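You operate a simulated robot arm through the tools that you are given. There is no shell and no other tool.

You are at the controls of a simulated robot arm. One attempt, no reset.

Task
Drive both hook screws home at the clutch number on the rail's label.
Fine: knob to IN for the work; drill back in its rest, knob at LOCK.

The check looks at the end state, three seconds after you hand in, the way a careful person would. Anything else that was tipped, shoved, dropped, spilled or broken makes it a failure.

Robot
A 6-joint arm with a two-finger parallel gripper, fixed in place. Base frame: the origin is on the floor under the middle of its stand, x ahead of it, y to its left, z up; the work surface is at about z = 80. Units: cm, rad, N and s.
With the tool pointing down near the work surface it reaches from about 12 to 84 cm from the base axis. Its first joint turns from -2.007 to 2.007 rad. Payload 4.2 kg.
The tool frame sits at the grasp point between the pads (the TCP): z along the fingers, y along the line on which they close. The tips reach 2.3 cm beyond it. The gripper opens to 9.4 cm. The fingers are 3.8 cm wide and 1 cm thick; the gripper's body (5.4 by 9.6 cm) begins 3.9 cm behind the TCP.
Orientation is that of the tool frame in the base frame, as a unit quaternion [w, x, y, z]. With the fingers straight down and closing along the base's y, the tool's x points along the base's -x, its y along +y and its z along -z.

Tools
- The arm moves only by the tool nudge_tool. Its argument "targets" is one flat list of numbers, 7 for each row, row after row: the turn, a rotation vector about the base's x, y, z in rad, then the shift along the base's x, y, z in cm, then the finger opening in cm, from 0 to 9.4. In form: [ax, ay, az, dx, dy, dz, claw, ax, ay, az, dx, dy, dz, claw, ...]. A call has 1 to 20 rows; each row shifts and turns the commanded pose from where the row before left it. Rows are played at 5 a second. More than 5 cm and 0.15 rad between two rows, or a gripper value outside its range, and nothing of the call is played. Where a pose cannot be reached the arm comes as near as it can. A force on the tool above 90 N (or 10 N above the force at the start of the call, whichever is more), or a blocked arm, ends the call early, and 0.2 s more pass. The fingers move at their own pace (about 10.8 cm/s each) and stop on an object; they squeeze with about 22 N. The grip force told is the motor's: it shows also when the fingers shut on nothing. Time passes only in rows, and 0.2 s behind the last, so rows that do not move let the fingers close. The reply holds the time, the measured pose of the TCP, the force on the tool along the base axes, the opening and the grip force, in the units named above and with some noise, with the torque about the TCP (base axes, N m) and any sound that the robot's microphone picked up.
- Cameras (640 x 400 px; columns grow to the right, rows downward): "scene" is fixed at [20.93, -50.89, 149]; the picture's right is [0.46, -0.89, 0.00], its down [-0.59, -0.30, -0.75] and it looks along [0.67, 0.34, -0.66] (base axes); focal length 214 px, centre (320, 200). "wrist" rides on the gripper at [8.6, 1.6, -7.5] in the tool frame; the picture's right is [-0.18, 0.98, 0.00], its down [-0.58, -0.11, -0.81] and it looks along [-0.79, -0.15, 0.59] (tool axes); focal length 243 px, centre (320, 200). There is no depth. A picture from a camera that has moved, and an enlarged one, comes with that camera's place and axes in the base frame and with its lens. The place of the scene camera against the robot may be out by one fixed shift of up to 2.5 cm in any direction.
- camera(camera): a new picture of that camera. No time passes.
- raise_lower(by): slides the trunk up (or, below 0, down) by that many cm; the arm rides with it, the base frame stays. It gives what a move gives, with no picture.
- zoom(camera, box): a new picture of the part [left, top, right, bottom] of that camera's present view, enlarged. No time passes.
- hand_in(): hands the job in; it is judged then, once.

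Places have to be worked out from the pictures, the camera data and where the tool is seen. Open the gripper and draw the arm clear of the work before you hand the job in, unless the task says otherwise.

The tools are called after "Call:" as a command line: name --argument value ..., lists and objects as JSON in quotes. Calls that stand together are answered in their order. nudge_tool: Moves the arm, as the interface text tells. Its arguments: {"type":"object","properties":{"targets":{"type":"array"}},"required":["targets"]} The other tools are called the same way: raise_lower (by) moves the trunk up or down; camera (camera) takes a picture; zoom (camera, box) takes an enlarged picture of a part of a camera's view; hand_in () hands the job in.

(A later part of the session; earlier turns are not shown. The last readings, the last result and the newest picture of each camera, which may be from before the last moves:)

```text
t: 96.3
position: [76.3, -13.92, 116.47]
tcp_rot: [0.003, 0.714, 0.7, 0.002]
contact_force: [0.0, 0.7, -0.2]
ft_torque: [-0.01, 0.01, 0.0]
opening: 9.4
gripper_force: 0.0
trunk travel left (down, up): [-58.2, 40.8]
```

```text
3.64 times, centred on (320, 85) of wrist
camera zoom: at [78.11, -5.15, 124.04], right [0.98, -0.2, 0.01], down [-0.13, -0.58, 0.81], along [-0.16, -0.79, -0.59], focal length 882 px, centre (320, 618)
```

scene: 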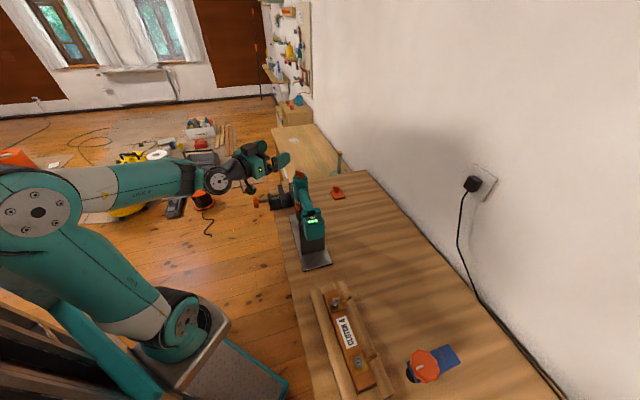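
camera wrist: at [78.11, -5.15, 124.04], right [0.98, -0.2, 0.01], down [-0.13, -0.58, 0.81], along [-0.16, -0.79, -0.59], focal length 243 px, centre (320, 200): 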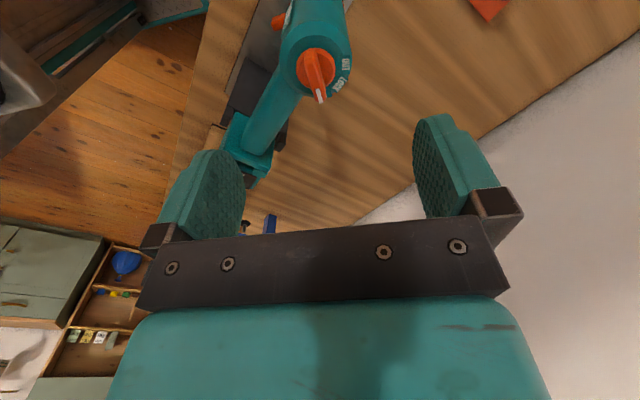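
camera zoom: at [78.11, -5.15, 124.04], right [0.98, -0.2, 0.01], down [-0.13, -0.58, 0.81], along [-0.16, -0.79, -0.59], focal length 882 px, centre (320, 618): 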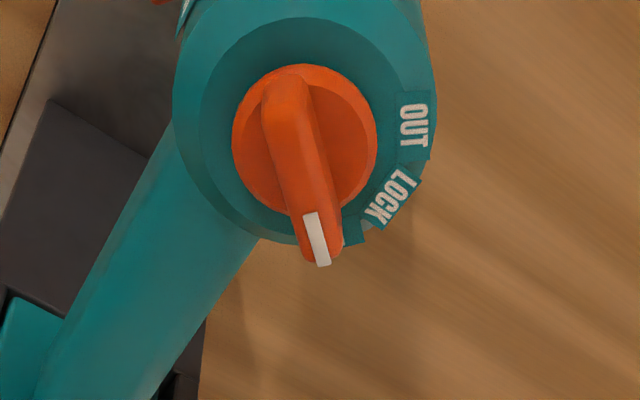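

Careful re-measurement of label and pointer azimuths now gives IN ≈ -89.5° and pointer ≈ -87.5°, so it's within a few degrees. To make certain, I grip the blade with the tool exactly at -91° so the pads align it to IN.

Call:
nudge_tool --targets '[0, 0, 0, -0.2, 0, -3.9, 6.0, 0, 0, 0, 0, 0, -3.85, 4.0, 0, 0, 0, 0, 0, 0, 4.0, 0, 0, 0, 0, 0, 0, 2.0, 0, 0, 0, 0, 0, 0, 0.5, 0, 0, 0, 0, 0, 0, 0.5]'

Call:
zoom --camera "wrist" --box '[240, 60, 420, 230]'

```text
t: 97.7
position: [76.01, -13.96, 108.87]
tcp_rot: [0.003, 0.713, 0.701, 0.002]
contact_force: [3.8, -0.9, 0.1]
ft_torque: [-0.04, 0.01, 0.69]
opening: 1.04
gripper_force: 21.9
trunk travel left (down, up): [-58.2, 40.8]
```

```text
2.35 times, centred on (330, 145) of wrist
camera zoom: at [77.8, -5.29, 116.42], right [0.98, -0.2, 0.01], down [-0.12, -0.58, 0.81], along [-0.16, -0.79, -0.59], focal length 571 px, centre (296, 329)
```

zoom: 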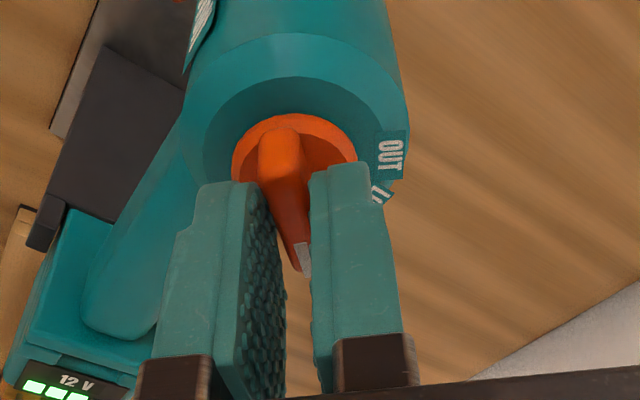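

The knob will not turn further (0.7 N·m resisted, pads about 4° off the blade): it is against its end stop, i.e. at IN. I release it, rise and take one more look.

Call:
nudge_tool --targets '[0, 0, 0, 0, 0, 0, 3.0, 0, 0, 0, 0, 0, 0, 5.0, 0, 0, 0, 0, 0, 4, 9.4, 0, 0, 0, 0, 0, 3.6, 9.4, 0, 0, 0, 0, 0, 0, 9.4]'

Call:
zoom --camera "wrist" --box '[260, 30, 380, 140]'

Call:
zoom --camera "scene" --box '[270, 160, 350, 280]'

```text
t: 98.9
position: [76.15, -13.9, 116.59]
tcp_rot: [0.003, 0.713, 0.701, 0.002]
contact_force: [0.5, -0.1, 0.3]
ft_torque: [-0.01, 0.0, 0.01]
opening: 9.39
gripper_force: 0.0
trunk travel left (down, up): [-58.2, 40.8]
```

```text
3.64 times, centred on (320, 85) of wrist
camera zoom: at [77.86, -5.34, 124.11], right [0.98, -0.2, 0.01], down [-0.12, -0.58, 0.81], along [-0.16, -0.79, -0.59], focal length 882 px, centre (320, 618)
```

zoom: 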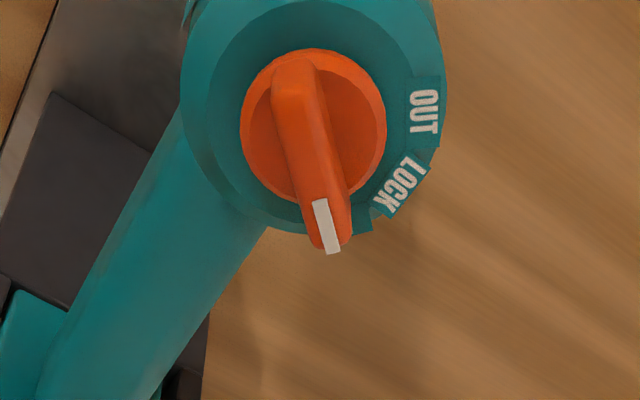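

```text
3.33 times, centred on (310, 220) of scene
camera zoom: at [20.93, -50.89, 149.0], right [0.46, -0.89, 0.0], down [-0.59, -0.3, -0.75], along [0.67, 0.34, -0.66], focal length 715 px, centre (353, 133)
```

zoom: 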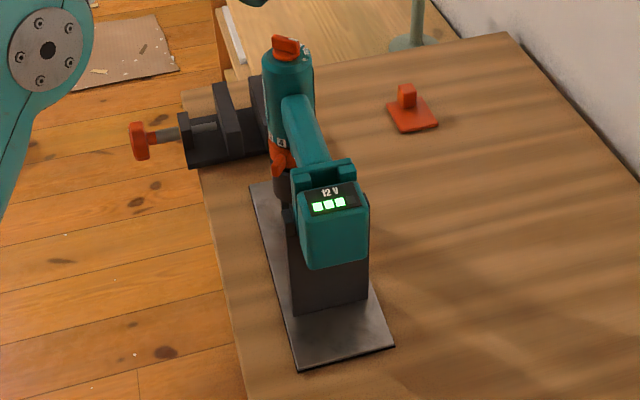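

The drill stands well and the pointer is at IN. I go back through the same orientation sequence to re-grasp the handle with the trigger.

Call:
nudge_tool --targets '[0, 0, 0.1328, -1.115, 0.205, 1.5, 9.4, 0, 0, 0.1328, -1.115, 0.205, 1.5, 9.4, 0, 0, 0.1328, -1.115, 0.205, 0, 9.4, 0, 0, 0.1328, -1.115, 0.205, 0, 9.4, 0, 0, 0.1328, -1.115, 0.205, 0, 9.4, 0, 0, 0.1328, -1.115, 0.205, 0, 9.4, 0, 0, 0.1328, -1.115, 0.205, 0, 9.4, 0, 0, 0.1328, -1.115, 0.205, 0, 9.4, 0, 0, 0.1328, -1.115, 0.205, 0, 9.4, 0, 0, 0.1328, -1.115, 0.205, 0, 9.4]'

Call:
nudge_tool --targets '[-0.0334, -0.1266, 0, 0, 0, 0, 9.4, -0.0334, -0.1266, 0, 0, 0, 0, 9.4, -0.0334, -0.1266, 0, 0, 0, 0, 9.4, -0.0334, -0.1266, 0, 0, 0, 0, 9.4, -0.0334, -0.1266, 0, 0, 0, 0, 9.4, -0.0334, -0.1266, 0, 0, 0, 0, 9.4, -0.0334, -0.1266, 0, 0, 0, 0, 9.4, -0.0334, -0.1266, 0, 0, 0, 0, 9.4, -0.0334, -0.1266, 0, 0, 0, 0, 9.4, -0.0334, -0.1266, 0, 0, 0, 0, 9.4, -0.0334, -0.1266, 0, 0, 0, 0, 9.4, -0.0334, -0.1266, 0, 0, 0, 0, 9.4]'

Call:
nudge_tool --targets '[-0.1266, 0.0333, 0, 0, 0, 0, 9.4, -0.1266, 0.0333, 0, 0, 0, 0, 9.4, -0.1266, 0.0333, 0, 0, 0, 0, 9.4, -0.1266, 0.0333, 0, 0, 0, 0, 9.4, -0.1266, 0.0333, 0, 0, 0, 0, 9.4, -0.1266, 0.0333, 0, 0, 0, 0, 9.4, -0.1266, 0.0333, 0, 0, 0, 0, 9.4, -0.1266, 0.0333, 0, 0, 0, 0, 9.4, -0.1266, 0.0333, 0, 0, 0, 0, 9.4, -0.1266, 0.0333, 0, 0, 0, 0, 9.4, -0.1266, 0.0333, 0, 0, 0, 0, 9.4, -0.1266, 0.0333, 0, 0, 0, 0, 9.4, 0, 0, -0.136, 0, 0, 0, 9.4, 0, 0, -0.136, 0, 0, 0, 9.4, 0, 0, -0.136, 0, 0, 0, 9.4, 0, 0, -0.136, 0, 0, 0, 9.4]'

Call:
camera --camera "scene"

```text
t: 101.1
position: [64.92, -11.98, 119.51]
tcp_rot: [0.001, 0.129, 0.992, 0.003]
contact_force: [1.7, 0.0, -0.2]
ft_torque: [-0.04, 0.05, -0.02]
opening: 9.38
gripper_force: 0.0
trunk travel left (down, up): [-58.2, 40.8]
```

```text
t: 103.7
position: [64.83, -11.99, 119.53]
tcp_rot: [0.703, 0.09, 0.7, -0.087]
contact_force: [-0.4, 0.8, 1.4]
ft_torque: [0.04, 0.0, 0.02]
opening: 9.41
gripper_force: 0.0
trunk travel left (down, up): [-58.2, 40.8]
```

```text
t: 107.1
position: [64.73, -11.98, 119.48]
tcp_rot: [0.265, -0.265, 0.659, -0.653]
contact_force: [0.5, -0.7, -0.1]
ft_torque: [0.0, 0.02, 0.01]
opening: 9.38
gripper_force: 0.0
trunk travel left (down, up): [-58.2, 40.8]
```

```text
taken
```

scene: 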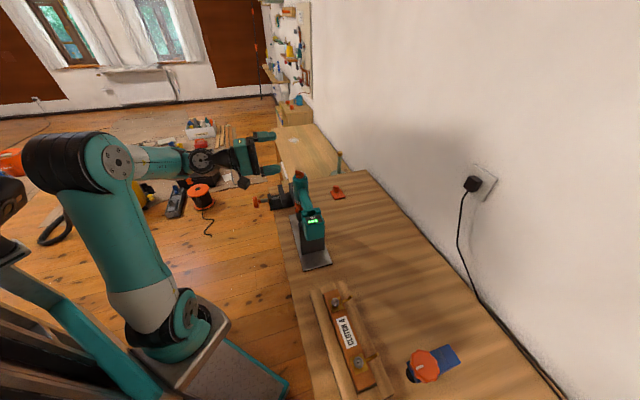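

Back in grasp orientation. I lower with the trunk to handle height and slide in to the recorded grasp point (71.58, -18.40, 99.55).

Call:
raise_lower --by -20

Call:
nudge_tool --targets '[0, 0, 0, 0.32, 0.31, 0, 9.4, 0, 0, 0, 2.177, -2.245, 0, 9.4, 0, 0, 0, 2.177, -2.245, 0, 9.4, 0, 0, 0, 2.177, -2.245, 0, 9.4, 0, 0, 0, 0, 0, 0, 9.4]'

Call:
nudge_tool --targets '[0, 0, 0, 0, 0, 0, 9.4]'

Call:
camera --camera "wrist"

```text
t: 109.3
position: [64.78, -11.86, 99.36]
tcp_rot: [0.266, -0.266, 0.658, -0.652]
contact_force: [-0.4, -0.3, 0.3]
ft_torque: [0.01, -0.01, -0.02]
opening: 9.4
gripper_force: 0.1
trunk travel left (down, up): [-38.2, 60.8]
```

```text
t: 110.5
position: [71.65, -18.37, 99.54]
tcp_rot: [0.266, -0.266, 0.658, -0.653]
contact_force: [0.6, 0.7, -0.1]
ft_torque: [-0.01, 0.02, 0.02]
opening: 9.41
gripper_force: 0.1
trunk travel left (down, up): [-38.2, 60.8]
```

```text
t: 110.9
position: [71.6, -18.36, 99.51]
tcp_rot: [0.266, -0.266, 0.658, -0.653]
contact_force: [-0.4, 0.2, 1.0]
ft_torque: [0.02, -0.03, 0.03]
opening: 9.4
gripper_force: 0.1
trunk travel left (down, up): [-38.2, 60.8]
```

```text
taken
camera wrist: at [60.26, -18.94, 97.94], right [0.13, 0.14, -0.98], down [-0.15, 0.98, 0.12], along [0.98, 0.13, 0.15], focal length 243 px, centre (320, 200)
```

wrist: 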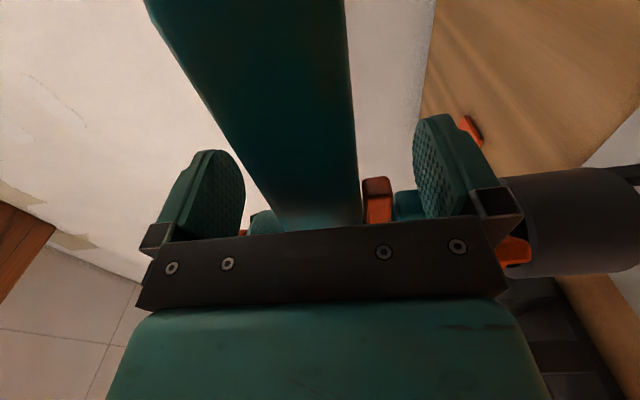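

Positioned as before. I close stepwise again, watching for sound.

Call:
nudge_tool --targets '[0, 0, 0, 0, 0, 0, 6.5, 0, 0, 0, 0, 0, 0, 5.6, 0, 0, 0, 0, 0, 0, 5.2, 0, 0, 0, 0, 0, 0, 5.2]'

Call:
nudge_tool --targets '[0, 0, 0, 0, 0, 0, 4.8, 0, 0, 0, 0, 0, 0, 4.8]'

Call:
nudge_tool --targets '[0, 0, 0, 0, 0, 0, 4.4, 0, 0, 0, 0, 0, 0, 4.0, 0, 0, 0, 0, 0, 0, 3.5]'

Call:
zoom --camera "wrist" --box '[200, 90, 520, 270]'

```text
t: 111.9
position: [71.57, -18.34, 99.53]
tcp_rot: [0.267, -0.266, 0.658, -0.652]
contact_force: [-1.4, 0.9, -3.9]
ft_torque: [-0.05, 0.07, 0.02]
opening: 5.37
gripper_force: 2.1
trunk travel left (down, up): [-38.2, 60.8]
```

```text
t: 112.5
position: [71.64, -18.36, 99.45]
tcp_rot: [0.267, -0.266, 0.658, -0.652]
contact_force: [-0.9, 0.0, -7.8]
ft_torque: [-0.05, 0.11, -0.01]
opening: 5.14
gripper_force: 4.0
trunk travel left (down, up): [-38.2, 60.8]
```

```text
t: 113.3
position: [71.53, -18.22, 99.57]
tcp_rot: [0.267, -0.265, 0.657, -0.653]
contact_force: [1.4, -1.5, -0.1]
ft_torque: [-0.64, 0.16, 0.18]
opening: 4.69
gripper_force: 22.1
trunk travel left (down, up): [-38.2, 60.8]
```

```text
2.00 times, centred on (360, 180) of wrist
camera zoom: at [60.28, -18.93, 97.97], right [0.13, 0.14, -0.98], down [-0.15, 0.98, 0.12], along [0.98, 0.13, 0.15], focal length 485 px, centre (240, 240)
```

zoom: 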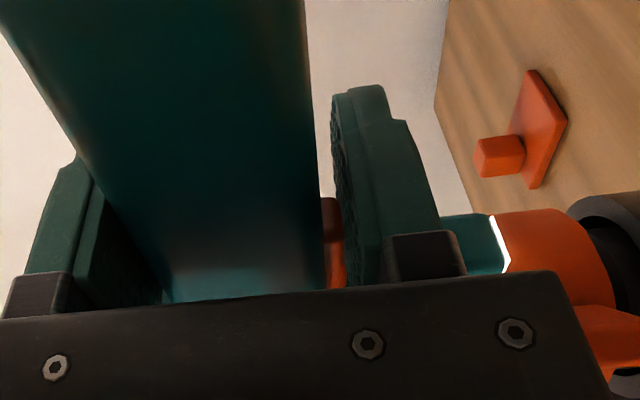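

Same balanced squeeze (4.69 cm, 22 N), trigger visibly pressed in. No motor sound is reported, but it may only sound under load, so I'll test on the screw. I lift straight up as before.

Call:
nudge_tool --targets '[0, 0, 0, 0, 0, 0.3, 3.0, 0, 0, 0, 0, 0, 0.4, 3.0, 0, 0, 0, 0, 0, 0.5, 3.0, 0, 0, 0, 0, 0, 1.5, 3.0, 0, 0, 0, 0, 0, 1.5, 3.0, 0, 0, 0, 0, 0, 1.5, 3.0, 0, 0, 0, 0, 0, 1.5, 3.0, 0, 0, 0, 0, 0, 0, 3.0]'

Call:
zoom --camera "wrist" --box '[440, 150, 640, 290]'

Call:
nudge_tool --targets '[0, 0, 0, 0, 0, 0, 3.0]'

Call:
zoom --camera "wrist" --box '[590, 195, 640, 245]'

```text
t: 115.1
position: [71.53, -18.45, 106.58]
tcp_rot: [0.266, -0.266, 0.659, -0.652]
contact_force: [0.9, -0.2, -13.5]
ft_torque: [-0.06, 0.01, 0.0]
opening: 4.54
gripper_force: 22.1
trunk travel left (down, up): [-38.2, 60.8]
```

```text
2.86 times, centred on (540, 220) of wrist
camera zoom: at [60.35, -18.93, 105.0], right [0.13, 0.14, -0.98], down [-0.15, 0.98, 0.12], along [0.98, 0.13, 0.15], focal length 693 px, centre (-309, 143)
```

zoom: 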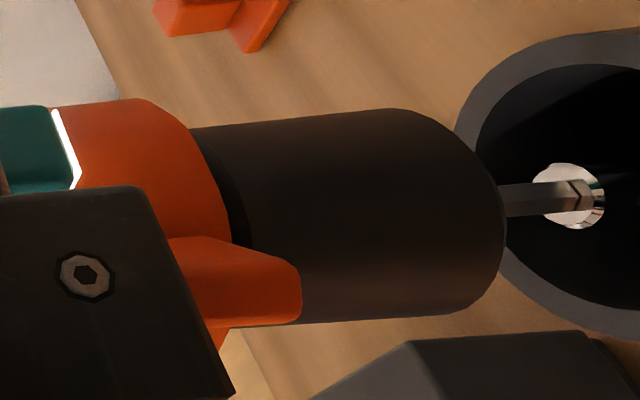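

```text
t: 115.5
position: [71.8, -18.36, 106.55]
tcp_rot: [0.266, -0.266, 0.658, -0.652]
contact_force: [0.3, 0.5, -12.8]
ft_torque: [-0.06, 0.05, 0.02]
opening: 4.54
gripper_force: 21.7
trunk travel left (down, up): [-38.2, 60.8]
```

```text
8.00 times, centred on (615, 220) of wrist
camera zoom: at [60.36, -18.94, 104.99], right [0.13, 0.14, -0.98], down [-0.14, 0.98, 0.12], along [0.98, 0.13, 0.15], focal length 1941 px, centre (-2040, 40)
```

zoom: 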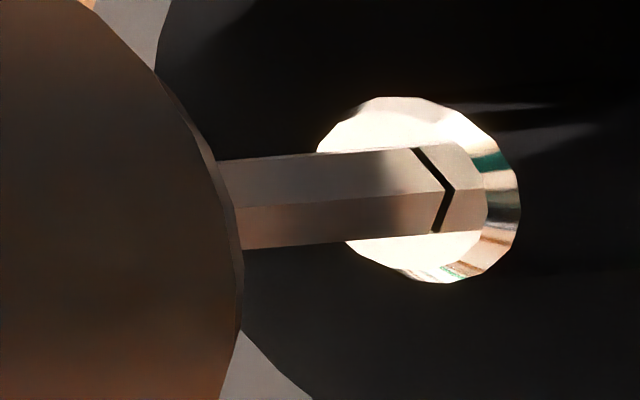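

The sleeve sits in practically the same place as before. I raise with the trunk and travel to screw 1.

Call:
raise_lower --by 13

Call:
nudge_tool --targets '[0, 0, 0, -3.2, -3.1, 0, 3.0, 0, 0, 0, -3.2, -3.1, 0, 3.0, 0, 0, 0, -3.2, -3.1, 0, 3.0, 0, 0, 0, -3.2, -3.1, 0, 3.0, 0, 0, 0, -3.2, -3.1, 0, 3.0, 0, 0, 0, -3.2, -3.1, 0, 3.0, 0, 0, 0, -3.2, -3.1, 0, 3.0, 0, 0, 0, -3.2, -3.1, 0, 3.0, 0, 0, 0, -2.6, -3.4, 0, 3.0, 0, 0, 0, 0, 0, 0, 3.0]'

Call:
nudge_tool --targets '[0, 0, 0, 0, 0, 0, 3.0]'

Call:
nudge_tool --targets '[0, 0, 0, 0, 0, 0, 3.0]'

```text
t: 117.1
position: [71.7, -18.25, 119.56]
tcp_rot: [0.265, -0.265, 0.659, -0.652]
contact_force: [0.0, 0.1, -13.0]
ft_torque: [-0.07, 0.02, -0.01]
opening: 4.55
gripper_force: 21.9
trunk travel left (down, up): [-51.2, 47.8]
```

```text
t: 119.3
position: [44.47, -47.17, 119.27]
tcp_rot: [0.266, -0.266, 0.658, -0.652]
contact_force: [0.3, 0.3, -12.1]
ft_torque: [-0.05, 0.02, 0.0]
opening: 4.54
gripper_force: 22.2
out of reach, approached as far as the arm can: row 6
trunk travel left (down, up): [-51.2, 47.8]
```

```text
t: 119.7
position: [44.57, -47.16, 119.25]
tcp_rot: [0.266, -0.266, 0.659, -0.652]
contact_force: [-0.1, -0.2, -12.7]
ft_torque: [-0.06, 0.04, 0.0]
opening: 4.55
gripper_force: 22.0
trunk travel left (down, up): [-51.2, 47.8]
```

```text
t: 120.1
position: [44.44, -47.28, 119.29]
tcp_rot: [0.266, -0.266, 0.658, -0.652]
contact_force: [-0.5, 0.3, -12.3]
ft_torque: [-0.04, 0.05, -0.01]
opening: 4.57
gripper_force: 21.8
trunk travel left (down, up): [-51.2, 47.8]
```

I'm slightly off due to one reach-limited row. I correct to the computed work point over screw 1 (43.34, -46.46) and re-read.

Call:
nudge_tool --targets '[0, 0, 0, -1.15, 0.74, 0, 3.0, 0, 0, 0, 0, 0, 0, 3.0]'

Call:
nudge_tool --targets '[0, 0, 0, 0, 0, 0, 3.0]'

Call:
nudge_tool --targets '[0, 0, 0, 0, 0, 0, 3.0]'

Call:
camera --camera "scene"

```text
t: 120.7
position: [43.24, -46.49, 119.11]
tcp_rot: [0.266, -0.266, 0.658, -0.653]
contact_force: [0.7, 0.7, -13.2]
ft_torque: [-0.07, 0.04, -0.01]
opening: 4.53
gripper_force: 22.3
trunk travel left (down, up): [-51.2, 47.8]
```

```text
t: 121.1
position: [43.34, -46.55, 119.19]
tcp_rot: [0.266, -0.266, 0.658, -0.652]
contact_force: [-0.3, -0.4, -12.4]
ft_torque: [-0.06, 0.01, -0.01]
opening: 4.57
gripper_force: 21.8
trunk travel left (down, up): [-51.2, 47.8]
```

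```text
t: 121.5
position: [43.24, -46.44, 119.22]
tcp_rot: [0.266, -0.265, 0.658, -0.653]
contact_force: [-0.4, -0.5, -12.9]
ft_torque: [-0.07, 0.03, 0.0]
opening: 4.55
gripper_force: 21.9
trunk travel left (down, up): [-51.2, 47.8]
```

```text
taken
```

scene: 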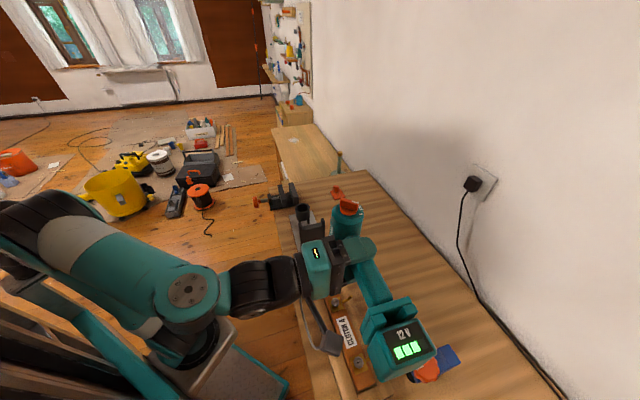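

Readings average to the target within 1 mm. I lower with the trunk to about 1.8 cm above estimated contact.

Call:
raise_lower --by -11.4

Call:
nudge_tool --targets '[0, 0, 0, 0.07, 0.03, 0, 3.0]'

Call:
camera --camera "wrist"

Call:
zoom --camera "scene" --box '[300, 230, 400, 400]'

```text
t: 122.9
position: [43.26, -46.5, 107.79]
tcp_rot: [0.266, -0.266, 0.657, -0.653]
contact_force: [0.4, 0.0, -12.4]
ft_torque: [-0.04, 0.05, -0.02]
opening: 4.56
gripper_force: 22.1
trunk travel left (down, up): [-39.8, 59.2]
```

```text
t: 123.3
position: [43.34, -46.45, 107.71]
tcp_rot: [0.267, -0.265, 0.658, -0.653]
contact_force: [-0.4, -0.3, -12.1]
ft_torque: [-0.03, 0.03, 0.01]
opening: 4.53
gripper_force: 22.1
trunk travel left (down, up): [-39.8, 59.2]
```

```text
taken
camera wrist: at [31.94, -47.03, 106.21], right [0.13, 0.14, -0.98], down [-0.15, 0.98, 0.12], along [0.98, 0.13, 0.15], focal length 243 px, centre (320, 200)
```

wrist: 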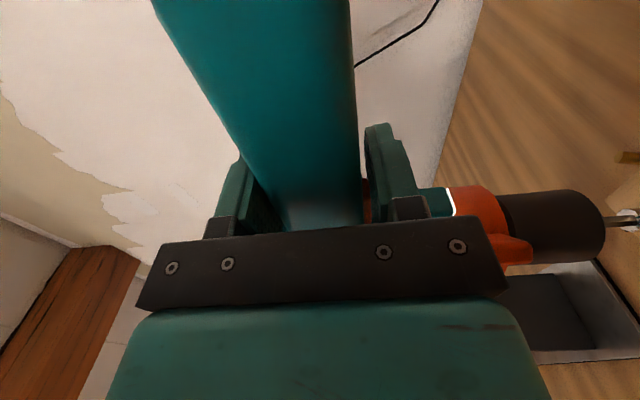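

```text
2.35 times, centred on (350, 315) of scene
camera zoom: at [20.93, -50.89, 149.0], right [0.46, -0.89, 0.0], down [-0.59, -0.3, -0.75], along [0.67, 0.34, -0.66], focal length 505 px, centre (249, -71)
```

zoom: 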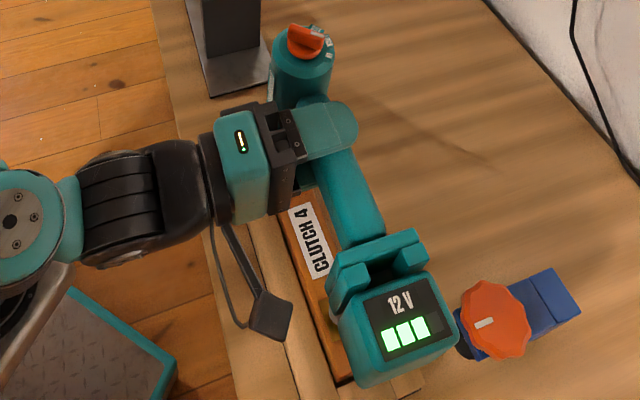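

Call:
zoom --camera "wrist" --box '[580, 120, 640, 260]'

```text
2.86 times, centred on (610, 190) of wrist
camera zoom: at [31.94, -47.03, 106.21], right [0.13, 0.14, -0.98], down [-0.15, 0.98, 0.12], along [0.98, 0.13, 0.15], focal length 693 px, centre (-509, 229)
```

zoom: 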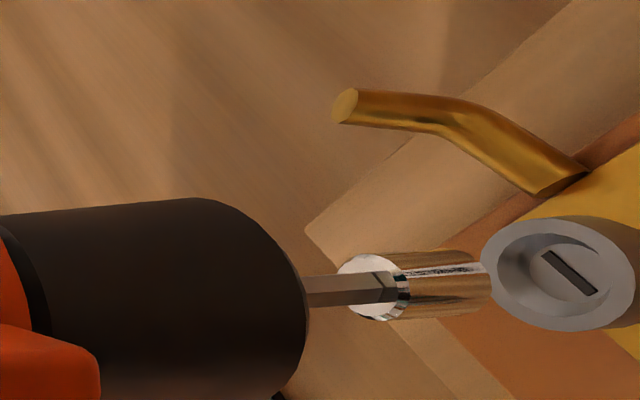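

The enlarged view reaches beyond the normal frame: I can see sleeve and screw 1 together, and the bit axis points right at the rim's centre (within ~1 mm laterally). I lower 1.2 cm and compare again.

Call:
nudge_tool --targets '[0, 0, 0, 0, 0, -0.4, 3.0, 0, 0, 0, 0, 0, -0.4, 3.0, 0, 0, 0, 0, 0, -0.4, 3.0, 0, 0, 0, 0, 0, 0, 3.0]'

Call:
zoom --camera "wrist" --box '[630, 170, 660, 260]'

```text
t: 124.3
position: [43.14, -46.39, 106.66]
tcp_rot: [0.266, -0.266, 0.658, -0.652]
contact_force: [-0.3, 0.1, -13.1]
ft_torque: [-0.07, 0.04, 0.01]
opening: 4.57
gripper_force: 21.9
trunk travel left (down, up): [-39.8, 59.2]
```

```text
refused: 660 is not a number from 0 to 640
```

Call:
zoom --camera "wrist" --box '[620, 160, 640, 280]'

Call:
zoom --camera "wrist" --box '[630, 190, 640, 250]'

```text
3.33 times, centred on (630, 220) of wrist
camera zoom: at [31.91, -47.01, 105.06], right [0.13, 0.14, -0.98], down [-0.14, 0.98, 0.12], along [0.98, 0.13, 0.15], focal length 809 px, centre (-713, 133)
```

zoom: 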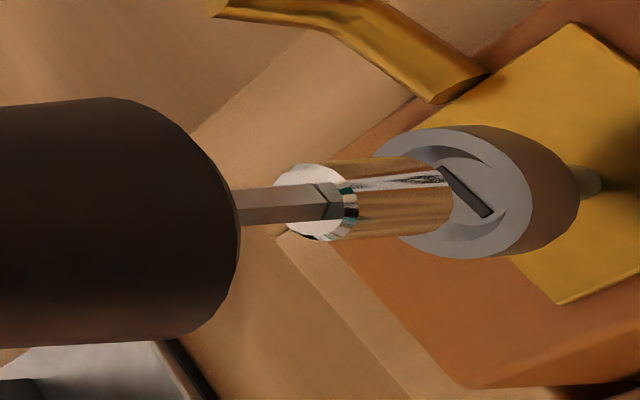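

```text
6.67 times, centred on (635, 220) of wrist
camera zoom: at [31.91, -47.01, 105.06], right [0.13, 0.14, -0.98], down [-0.14, 0.98, 0.12], along [0.98, 0.13, 0.15], focal length 1618 px, centre (-1780, 67)
```

zoom: 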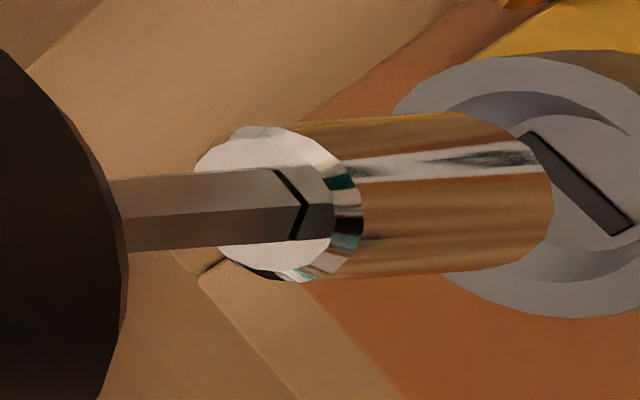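

Sleeve and rim look concentric so far. I descend in small steps, checking the picture and the force.

Call:
nudge_tool --targets '[0, 0, 0, 0, 0, -0.2, 3.0, 0, 0, 0, 0, 0, -0.2, 3.0, 0, 0, 0, 0, 0, 0, 3.0]'

Call:
zoom --camera "wrist" --box '[630, 190, 640, 250]'

```text
t: 125.1
position: [43.28, -46.37, 106.26]
tcp_rot: [0.265, -0.267, 0.659, -0.652]
contact_force: [0.1, -0.7, -12.4]
ft_torque: [-0.02, 0.02, 0.03]
opening: 4.58
gripper_force: 22.3
trunk travel left (down, up): [-39.8, 59.2]
```

```text
6.67 times, centred on (635, 220) of wrist
camera zoom: at [31.94, -47.04, 104.67], right [0.13, 0.14, -0.98], down [-0.15, 0.98, 0.12], along [0.98, 0.13, 0.15], focal length 1618 px, centre (-1780, 67)
```

zoom: 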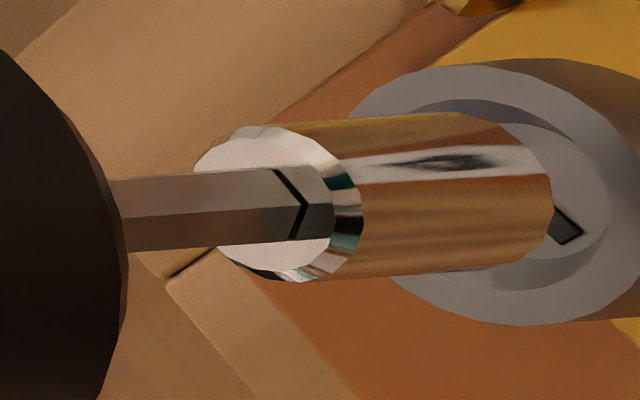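

Still concentric, with the sleeve's end almost at the rim plane. Another 0.3 cm down.

Call:
nudge_tool --targets '[0, 0, 0, 0, 0, -0.15, 3.0, 0, 0, 0, 0, 0, -0.15, 3.0, 0, 0, 0, 0, 0, 0, 3.0]'

Call:
zoom --camera "wrist" --box '[630, 190, 640, 250]'

```text
t: 125.9
position: [43.3, -46.38, 106.02]
tcp_rot: [0.266, -0.267, 0.658, -0.652]
contact_force: [-0.1, -0.1, -12.8]
ft_torque: [-0.02, 0.0, 0.01]
opening: 4.55
gripper_force: 22.0
trunk travel left (down, up): [-39.8, 59.2]
```

```text
6.67 times, centred on (635, 220) of wrist
camera zoom: at [31.97, -47.05, 104.36], right [0.13, 0.14, -0.98], down [-0.15, 0.98, 0.12], along [0.98, 0.13, 0.15], focal length 1618 px, centre (-1780, 67)
```

zoom: 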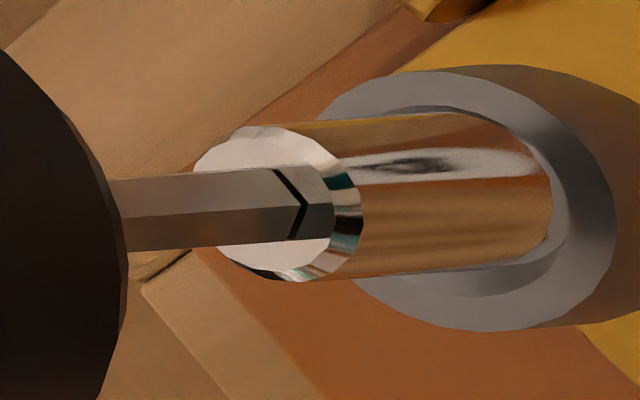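

The sleeve's end is entering the recess, about 1 mm off centre. I trim 0.7 mm and go on down gently, watching the force.

Call:
nudge_tool --targets '[0, 0, 0, -0.05, 0.05, -0.1, 3.0, 0, 0, 0, 0, 0, -0.1, 3.0, 0, 0, 0, 0, 0, 0, 3.0]'

Call:
zoom --camera "wrist" --box '[630, 190, 640, 250]'

```text
t: 126.7
position: [43.17, -46.39, 105.65]
tcp_rot: [0.266, -0.266, 0.658, -0.652]
contact_force: [-0.7, 0.5, -13.1]
ft_torque: [-0.06, 0.05, 0.02]
opening: 4.51
gripper_force: 22.6
trunk travel left (down, up): [-39.8, 59.2]
```

```text
6.67 times, centred on (635, 220) of wrist
camera zoom: at [31.9, -46.96, 104.11], right [0.13, 0.14, -0.98], down [-0.14, 0.98, 0.12], along [0.98, 0.13, 0.15], focal length 1618 px, centre (-1780, 67)
```

zoom: 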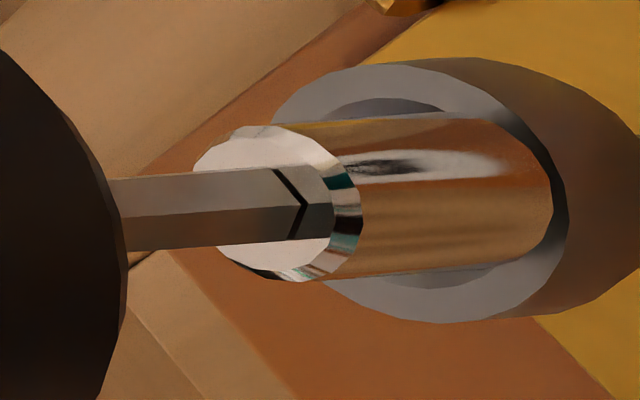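

The sleeve still floats in front of the near rim without contact, so the screw is ~0.5 cm farther along my line of sight than the sleeve. I shift horizontally away from the camera by that amount and re-check.

Call:
nudge_tool --targets '[0, 0, 0, 0.26, 0.09, 0.1, 3.0, 0, 0, 0, 0.26, 0.09, 0, 3.0, 0, 0, 0, 0, 0, 0, 3.0]'

Call:
zoom --camera "wrist" --box '[630, 190, 640, 250]'

```text
t: 127.5
position: [43.83, -46.29, 105.78]
tcp_rot: [0.266, -0.266, 0.657, -0.653]
contact_force: [0.4, 0.4, -12.9]
ft_torque: [-0.03, 0.03, -0.01]
opening: 4.54
gripper_force: 21.3
trunk travel left (down, up): [-39.8, 59.2]
```

```text
6.67 times, centred on (635, 220) of wrist
camera zoom: at [32.52, -46.82, 104.2], right [0.13, 0.14, -0.98], down [-0.15, 0.98, 0.12], along [0.98, 0.13, 0.15], focal length 1618 px, centre (-1780, 67)
```

zoom: 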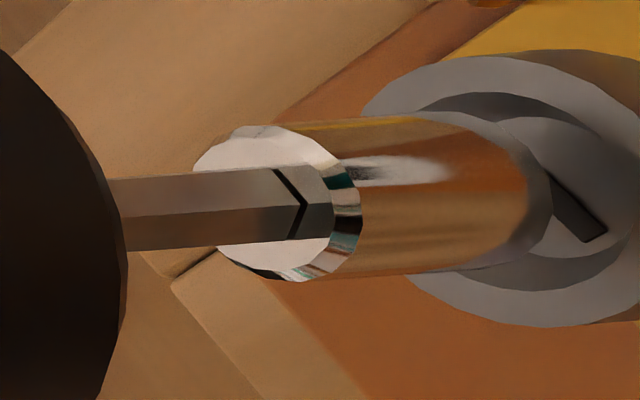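

Now the sleeve end appears ~0.3 cm above the rim plane if aligned. I descend 0.3 cm and look for near-rim occlusion or contact.

Call:
nudge_tool --targets '[0, 0, 0, 0, 0, -0.15, 3.0, 0, 0, 0, 0, 0, -0.15, 3.0, 0, 0, 0, 0, 0, 0, 3.0]'

Call:
zoom --camera "wrist" --box '[630, 190, 640, 250]'

```text
t: 128.3
position: [43.74, -46.2, 105.41]
tcp_rot: [0.266, -0.267, 0.659, -0.652]
contact_force: [-0.4, 0.1, -12.3]
ft_torque: [-0.05, 0.04, 0.0]
opening: 4.55
gripper_force: 22.4
trunk travel left (down, up): [-39.8, 59.2]
```

```text
6.67 times, centred on (635, 220) of wrist
camera zoom: at [32.49, -46.79, 103.89], right [0.13, 0.14, -0.98], down [-0.14, 0.98, 0.12], along [0.98, 0.13, 0.15], focal length 1618 px, centre (-1780, 67)
```

zoom: 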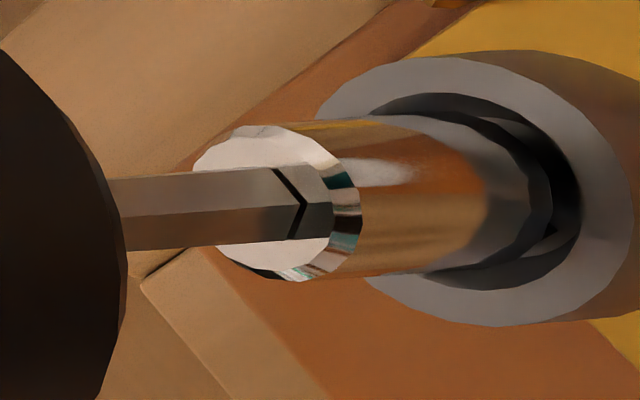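

The sleeve now shadows and mirrors the recess — it's right at the opening and well centred. I continue down in small steps.

Call:
nudge_tool --targets '[0, 0, 0, 0, 0, -0.12, 3.0, 0, 0, 0, 0, 0, -0.12, 3.0, 0, 0, 0, 0, 0, 0, 3.0]'

Call:
zoom --camera "wrist" --box '[630, 190, 640, 250]'

```text
t: 129.1
position: [43.64, -46.17, 105.18]
tcp_rot: [0.265, -0.266, 0.658, -0.652]
contact_force: [0.1, 0.5, -11.8]
ft_torque: [-0.05, 0.03, 0.02]
opening: 4.53
gripper_force: 21.7
trunk travel left (down, up): [-39.8, 59.2]
```

```text
6.67 times, centred on (635, 220) of wrist
camera zoom: at [32.42, -46.75, 103.67], right [0.13, 0.14, -0.98], down [-0.14, 0.98, 0.12], along [0.98, 0.13, 0.15], focal length 1618 px, centre (-1780, 67)
```

zoom: 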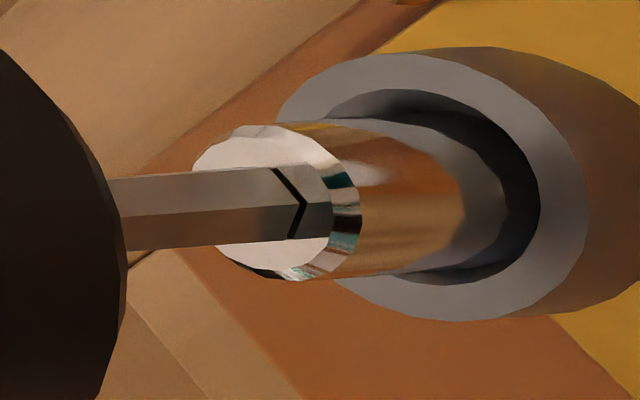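

The near rim now covers the sleeve's end: it is inside the recess and centred. I keep lowering until I feel contact.

Call:
nudge_tool --targets '[0, 0, 0, 0, 0, -0.1, 3.0, 0, 0, 0, 0, 0, -0.1, 3.0, 0, 0, 0, 0, 0, -0.1, 3.0, 0, 0, 0, 0, 0, 0, 3.0]'

Call:
zoom --camera "wrist" --box '[630, 190, 640, 250]'

```text
t: 130.1
position: [43.79, -46.17, 104.87]
tcp_rot: [0.266, -0.265, 0.658, -0.652]
contact_force: [0.8, 0.4, -13.0]
ft_torque: [-0.08, 0.01, -0.01]
opening: 4.54
gripper_force: 21.5
trunk travel left (down, up): [-39.8, 59.2]
```

```text
6.67 times, centred on (635, 220) of wrist
camera zoom: at [32.43, -46.8, 103.31], right [0.13, 0.14, -0.98], down [-0.14, 0.98, 0.12], along [0.98, 0.13, 0.15], focal length 1618 px, centre (-1780, 67)
```

zoom: 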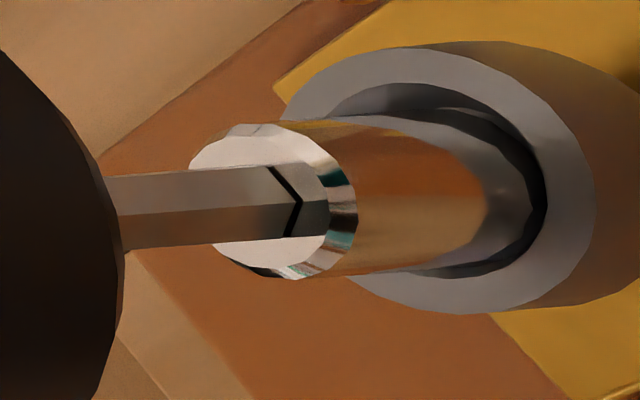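

Notice: I went down 0.3 cm and the screw head stayed with the sleeve while the rail moved past — the screw is being driven in, with no extra force. I keep following it down and watch for the clutch.

Call:
nudge_tool --targets '[0, 0, 0, 0, 0, -0.1, 3.0, 0, 0, 0, 0, 0, -0.1, 3.0, 0, 0, 0, 0, 0, -0.1, 3.0, 0, 0, 0, 0, 0, 0, 3.0]'

Call:
zoom --camera "wrist" --box '[630, 190, 640, 250]'

```text
t: 131.1
position: [43.72, -46.26, 104.61]
tcp_rot: [0.266, -0.266, 0.66, -0.651]
contact_force: [1.0, 0.5, -13.1]
ft_torque: [-0.05, 0.01, -0.01]
opening: 4.55
gripper_force: 22.0
trunk travel left (down, up): [-39.8, 59.2]
```

```text
6.67 times, centred on (635, 220) of wrist
camera zoom: at [32.42, -46.83, 103.02], right [0.13, 0.14, -0.98], down [-0.14, 0.98, 0.12], along [0.98, 0.13, 0.15], focal length 1618 px, centre (-1780, 67)
```

zoom: 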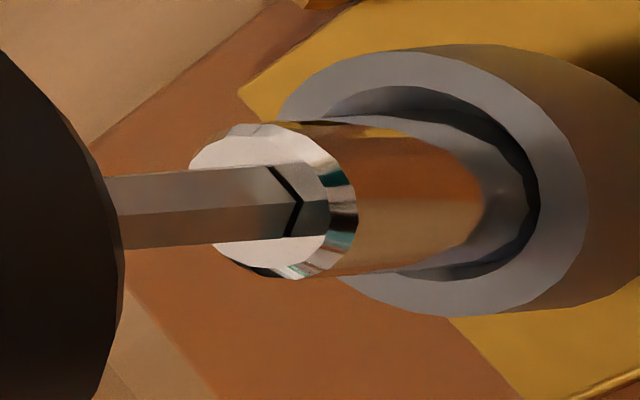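

The screw keeps following. Continue down at the same pace.

Call:
nudge_tool --targets '[0, 0, 0, 0, 0, -0.1, 3.0, 0, 0, 0, 0, 0, -0.1, 3.0, 0, 0, 0, 0, 0, -0.1, 3.0, 0, 0, 0, 0, 0, 0, 3.0]'

Call:
zoom --camera "wrist" --box '[630, 190, 640, 250]'

```text
t: 132.1
position: [43.72, -46.1, 104.26]
tcp_rot: [0.267, -0.266, 0.659, -0.652]
contact_force: [0.4, 0.5, -12.8]
ft_torque: [-0.09, 0.03, -0.02]
opening: 4.56
gripper_force: 21.9
trunk travel left (down, up): [-39.8, 59.2]
```

```text
6.67 times, centred on (635, 220) of wrist
camera zoom: at [32.45, -46.76, 102.7], right [0.13, 0.14, -0.98], down [-0.14, 0.98, 0.12], along [0.98, 0.13, 0.15], focal length 1618 px, centre (-1780, 67)
```

zoom: 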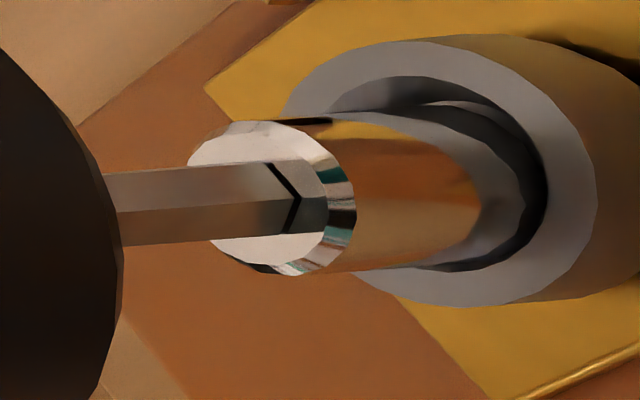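

Call:
nudge_tool --targets '[0, 0, 0, 0, 0, -0.1, 3.0, 0, 0, 0, 0, 0, -0.1, 3.0, 0, 0, 0, 0, 0, 0, 3.0, 0, 0, 0, 0, 0, 0, 3.0]'

Call:
zoom --camera "wrist" --box '[630, 190, 640, 250]'

```text
t: 133.1
position: [43.68, -46.05, 104.11]
tcp_rot: [0.265, -0.266, 0.659, -0.652]
contact_force: [-0.1, 0.7, -13.5]
ft_torque: [-0.11, -0.1, -0.04]
opening: 4.52
gripper_force: 22.3
trunk travel left (down, up): [-39.8, 59.2]
```

```text
6.67 times, centred on (635, 220) of wrist
camera zoom: at [32.38, -46.78, 102.5], right [0.13, 0.14, -0.98], down [-0.14, 0.98, 0.12], along [0.98, 0.13, 0.15], focal length 1618 px, centre (-1780, 67)
```

zoom: 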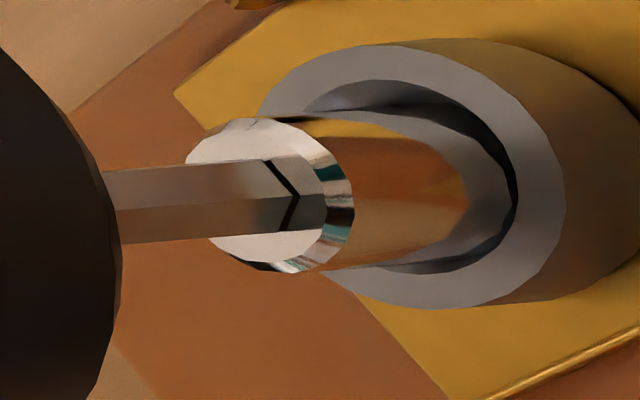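

In this last step the sleeve went 0.2 cm deeper relative to the head. I check the screw's gap to the plate from a wider view.

Call:
zoom --camera "wrist" --box '[600, 140, 640, 320]'

Call:
zoom --camera "scene" --box '[310, 270, 370, 340]'

```text
2.22 times, centred on (620, 230) of wrist
camera zoom: at [32.38, -46.78, 102.5], right [0.13, 0.14, -0.98], down [-0.14, 0.98, 0.12], along [0.98, 0.13, 0.15], focal length 539 px, centre (-347, 133)
```

zoom: 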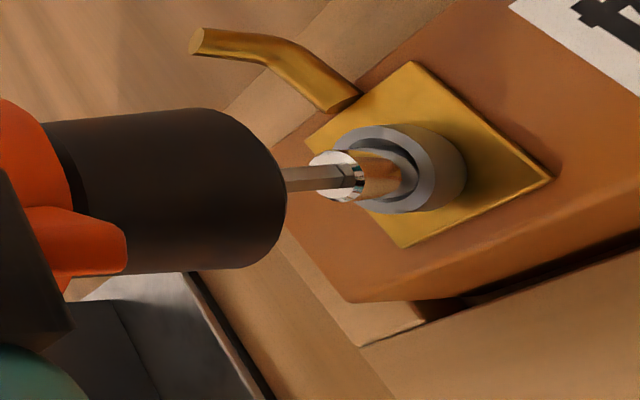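

```text
5.71 times, centred on (340, 305) of scene
camera zoom: at [20.93, -50.89, 149.0], right [0.46, -0.89, 0.0], down [-0.59, -0.3, -0.75], along [0.67, 0.34, -0.66], focal length 1226 px, centre (206, -400)
```

zoom: 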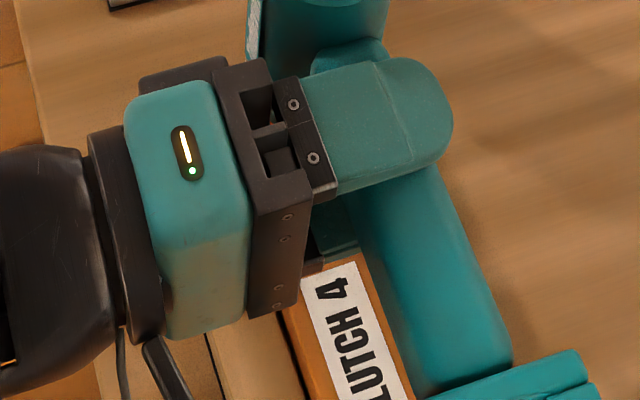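

Call:
zoom --camera "wrist" --box '[639, 195, 640, 235]'

Call:
nudge_tool --targets '[0, 0, 0, 0, 0, 0, 3.0, 0, 0, 0, 0, 0, 0, 3.0, 0, 0, 0, 0, 0, 0, 3.0, 0, 0, 0, 0, 0, 0, 3.0]'

Call:
zoom --camera "wrist" --box '[639, 195, 640, 235]'

```text
10.00 times, centred on (640, 215) of wrist
camera zoom: at [32.38, -46.78, 102.5], right [0.13, 0.14, -0.98], down [-0.14, 0.98, 0.12], along [0.98, 0.13, 0.15], focal length 2426 px, centre (-2875, 50)
```

zoom: 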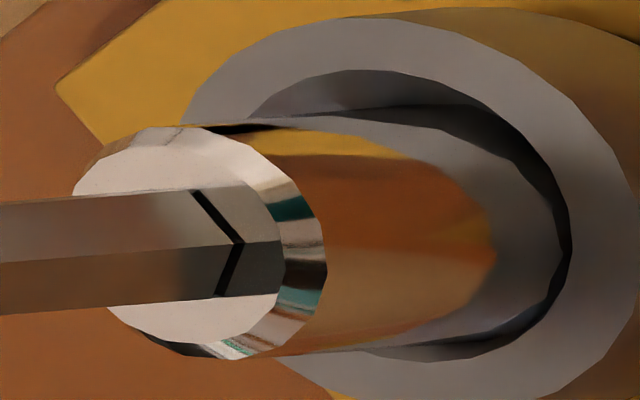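

```text
t: 134.1
position: [43.72, -46.05, 104.0]
tcp_rot: [0.266, -0.266, 0.658, -0.653]
contact_force: [-0.1, -0.7, -13.3]
ft_torque: [-0.13, 0.0, -0.08]
opening: 4.55
gripper_force: 22.2
trunk travel left (down, up): [-39.8, 59.2]
```

```text
10.00 times, centred on (640, 215) of wrist
camera zoom: at [32.38, -46.78, 102.5], right [0.13, 0.14, -0.98], down [-0.14, 0.98, 0.12], along [0.98, 0.13, 0.15], focal length 2426 px, centre (-2875, 50)
```

zoom: 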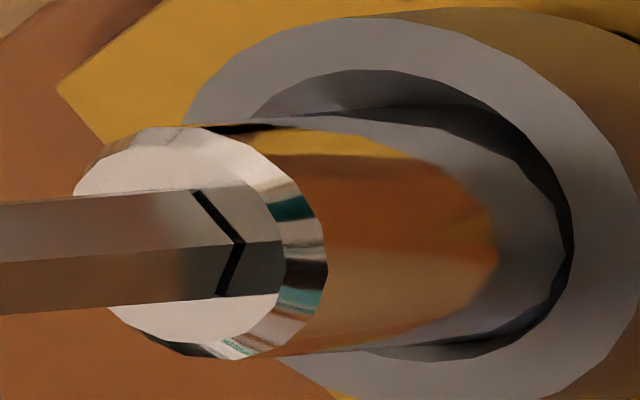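

The head sits close to the plate now and no longer moves. I press down a little more to make sure the bit is fully engaged and to hear the clutch.

Call:
nudge_tool --targets '[0, 0, 0, 0, 0, -0.1, 3.0, 0, 0, 0, 0, 0, 0, 3.0, 0, 0, 0, 0, 0, -0.1, 3.0, 0, 0, 0, 0, 0, 0, 3.0]'

Call:
zoom --camera "wrist" --box '[630, 190, 640, 250]'

```text
t: 135.1
position: [43.66, -46.14, 104.08]
tcp_rot: [0.267, -0.265, 0.658, -0.653]
contact_force: [0.0, -3.4, -7.3]
ft_torque: [-0.31, -0.24, 0.38]
opening: 4.59
gripper_force: 21.9
trunk travel left (down, up): [-39.8, 59.2]
```

```text
6.67 times, centred on (635, 220) of wrist
camera zoom: at [32.35, -46.73, 102.45], right [0.13, 0.13, -0.98], down [-0.14, 0.98, 0.12], along [0.98, 0.13, 0.15], focal length 1618 px, centre (-1780, 67)
```

zoom: 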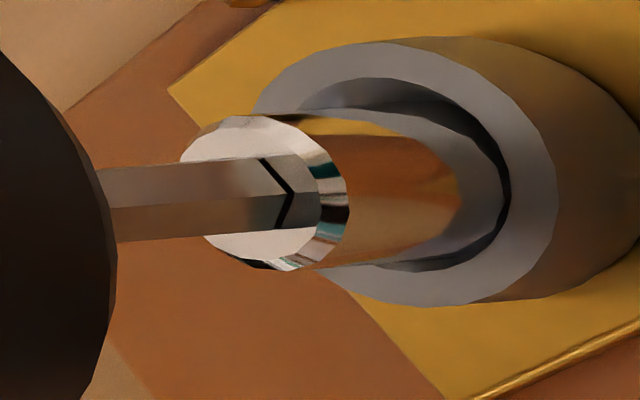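

There's now contact (≈6 N) and a twisting reaction of roughly +0.5 N·m, as from a driven screw. I hold a moment and read again for a clutch sound.

Call:
nudge_tool --targets '[0, 0, 0, 0, 0, 0, 3.0, 0, 0, 0, 0, 0, 0, 3.0, 0, 0, 0, 0, 0, 0, 3.0]'

Call:
zoom --camera "wrist" --box '[630, 190, 640, 250]'

```text
t: 135.9
position: [43.69, -46.09, 104.07]
tcp_rot: [0.266, -0.266, 0.658, -0.653]
contact_force: [-0.1, -2.7, -4.0]
ft_torque: [-0.24, -0.36, 0.36]
opening: 4.62
gripper_force: 22.1
trunk travel left (down, up): [-39.8, 59.2]
```

```text
6.67 times, centred on (635, 220) of wrist
camera zoom: at [32.35, -46.72, 102.43], right [0.13, 0.14, -0.98], down [-0.15, 0.98, 0.12], along [0.98, 0.13, 0.15], focal length 1618 px, centre (-1780, 67)
```

zoom: 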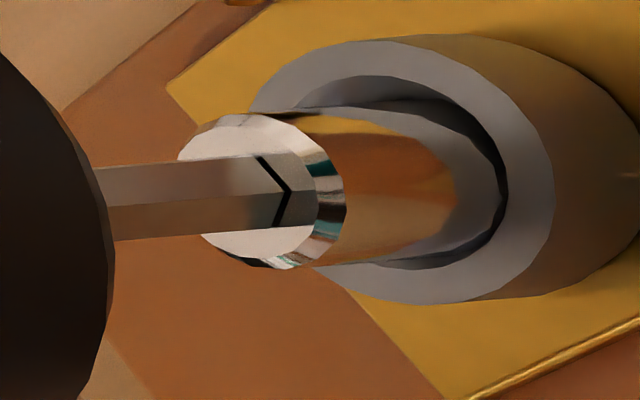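

The residual couple about the vertical (≈+0.47 N·m) means the motor is driving against the seated screw. I hold one more second to see whether anything still moves.

Call:
nudge_tool --targets '[0, 0, 0, 0, 0, 0, 3.0, 0, 0, 0, 0, 0, 0, 3.0, 0, 0, 0, 0, 0, 0, 3.0, 0, 0, 0, 0, 0, 0, 3.0, 0, 0, 0, 0, 0, 0, 3.0]'

Call:
zoom --camera "wrist" --box '[630, 190, 640, 250]'

```text
t: 137.1
position: [43.64, -46.14, 103.99]
tcp_rot: [0.265, -0.266, 0.658, -0.653]
contact_force: [-1.5, -3.6, -2.8]
ft_torque: [-0.17, -0.46, 0.34]
opening: 4.64
gripper_force: 21.6
trunk travel left (down, up): [-39.8, 59.2]
```

```text
6.67 times, centred on (635, 220) of wrist
camera zoom: at [32.35, -46.72, 102.42], right [0.13, 0.14, -0.98], down [-0.15, 0.98, 0.12], along [0.98, 0.13, 0.15], focal length 1618 px, centre (-1780, 67)
```

zoom: 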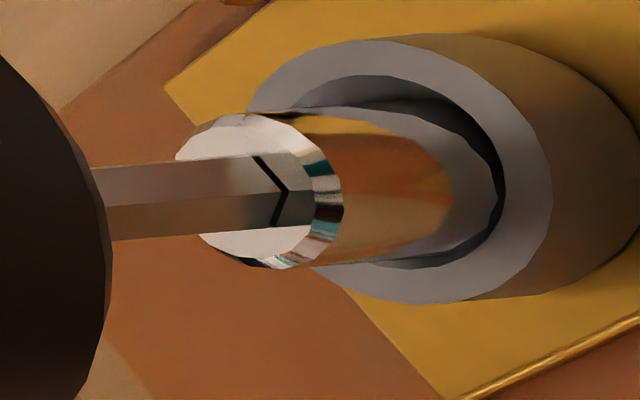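

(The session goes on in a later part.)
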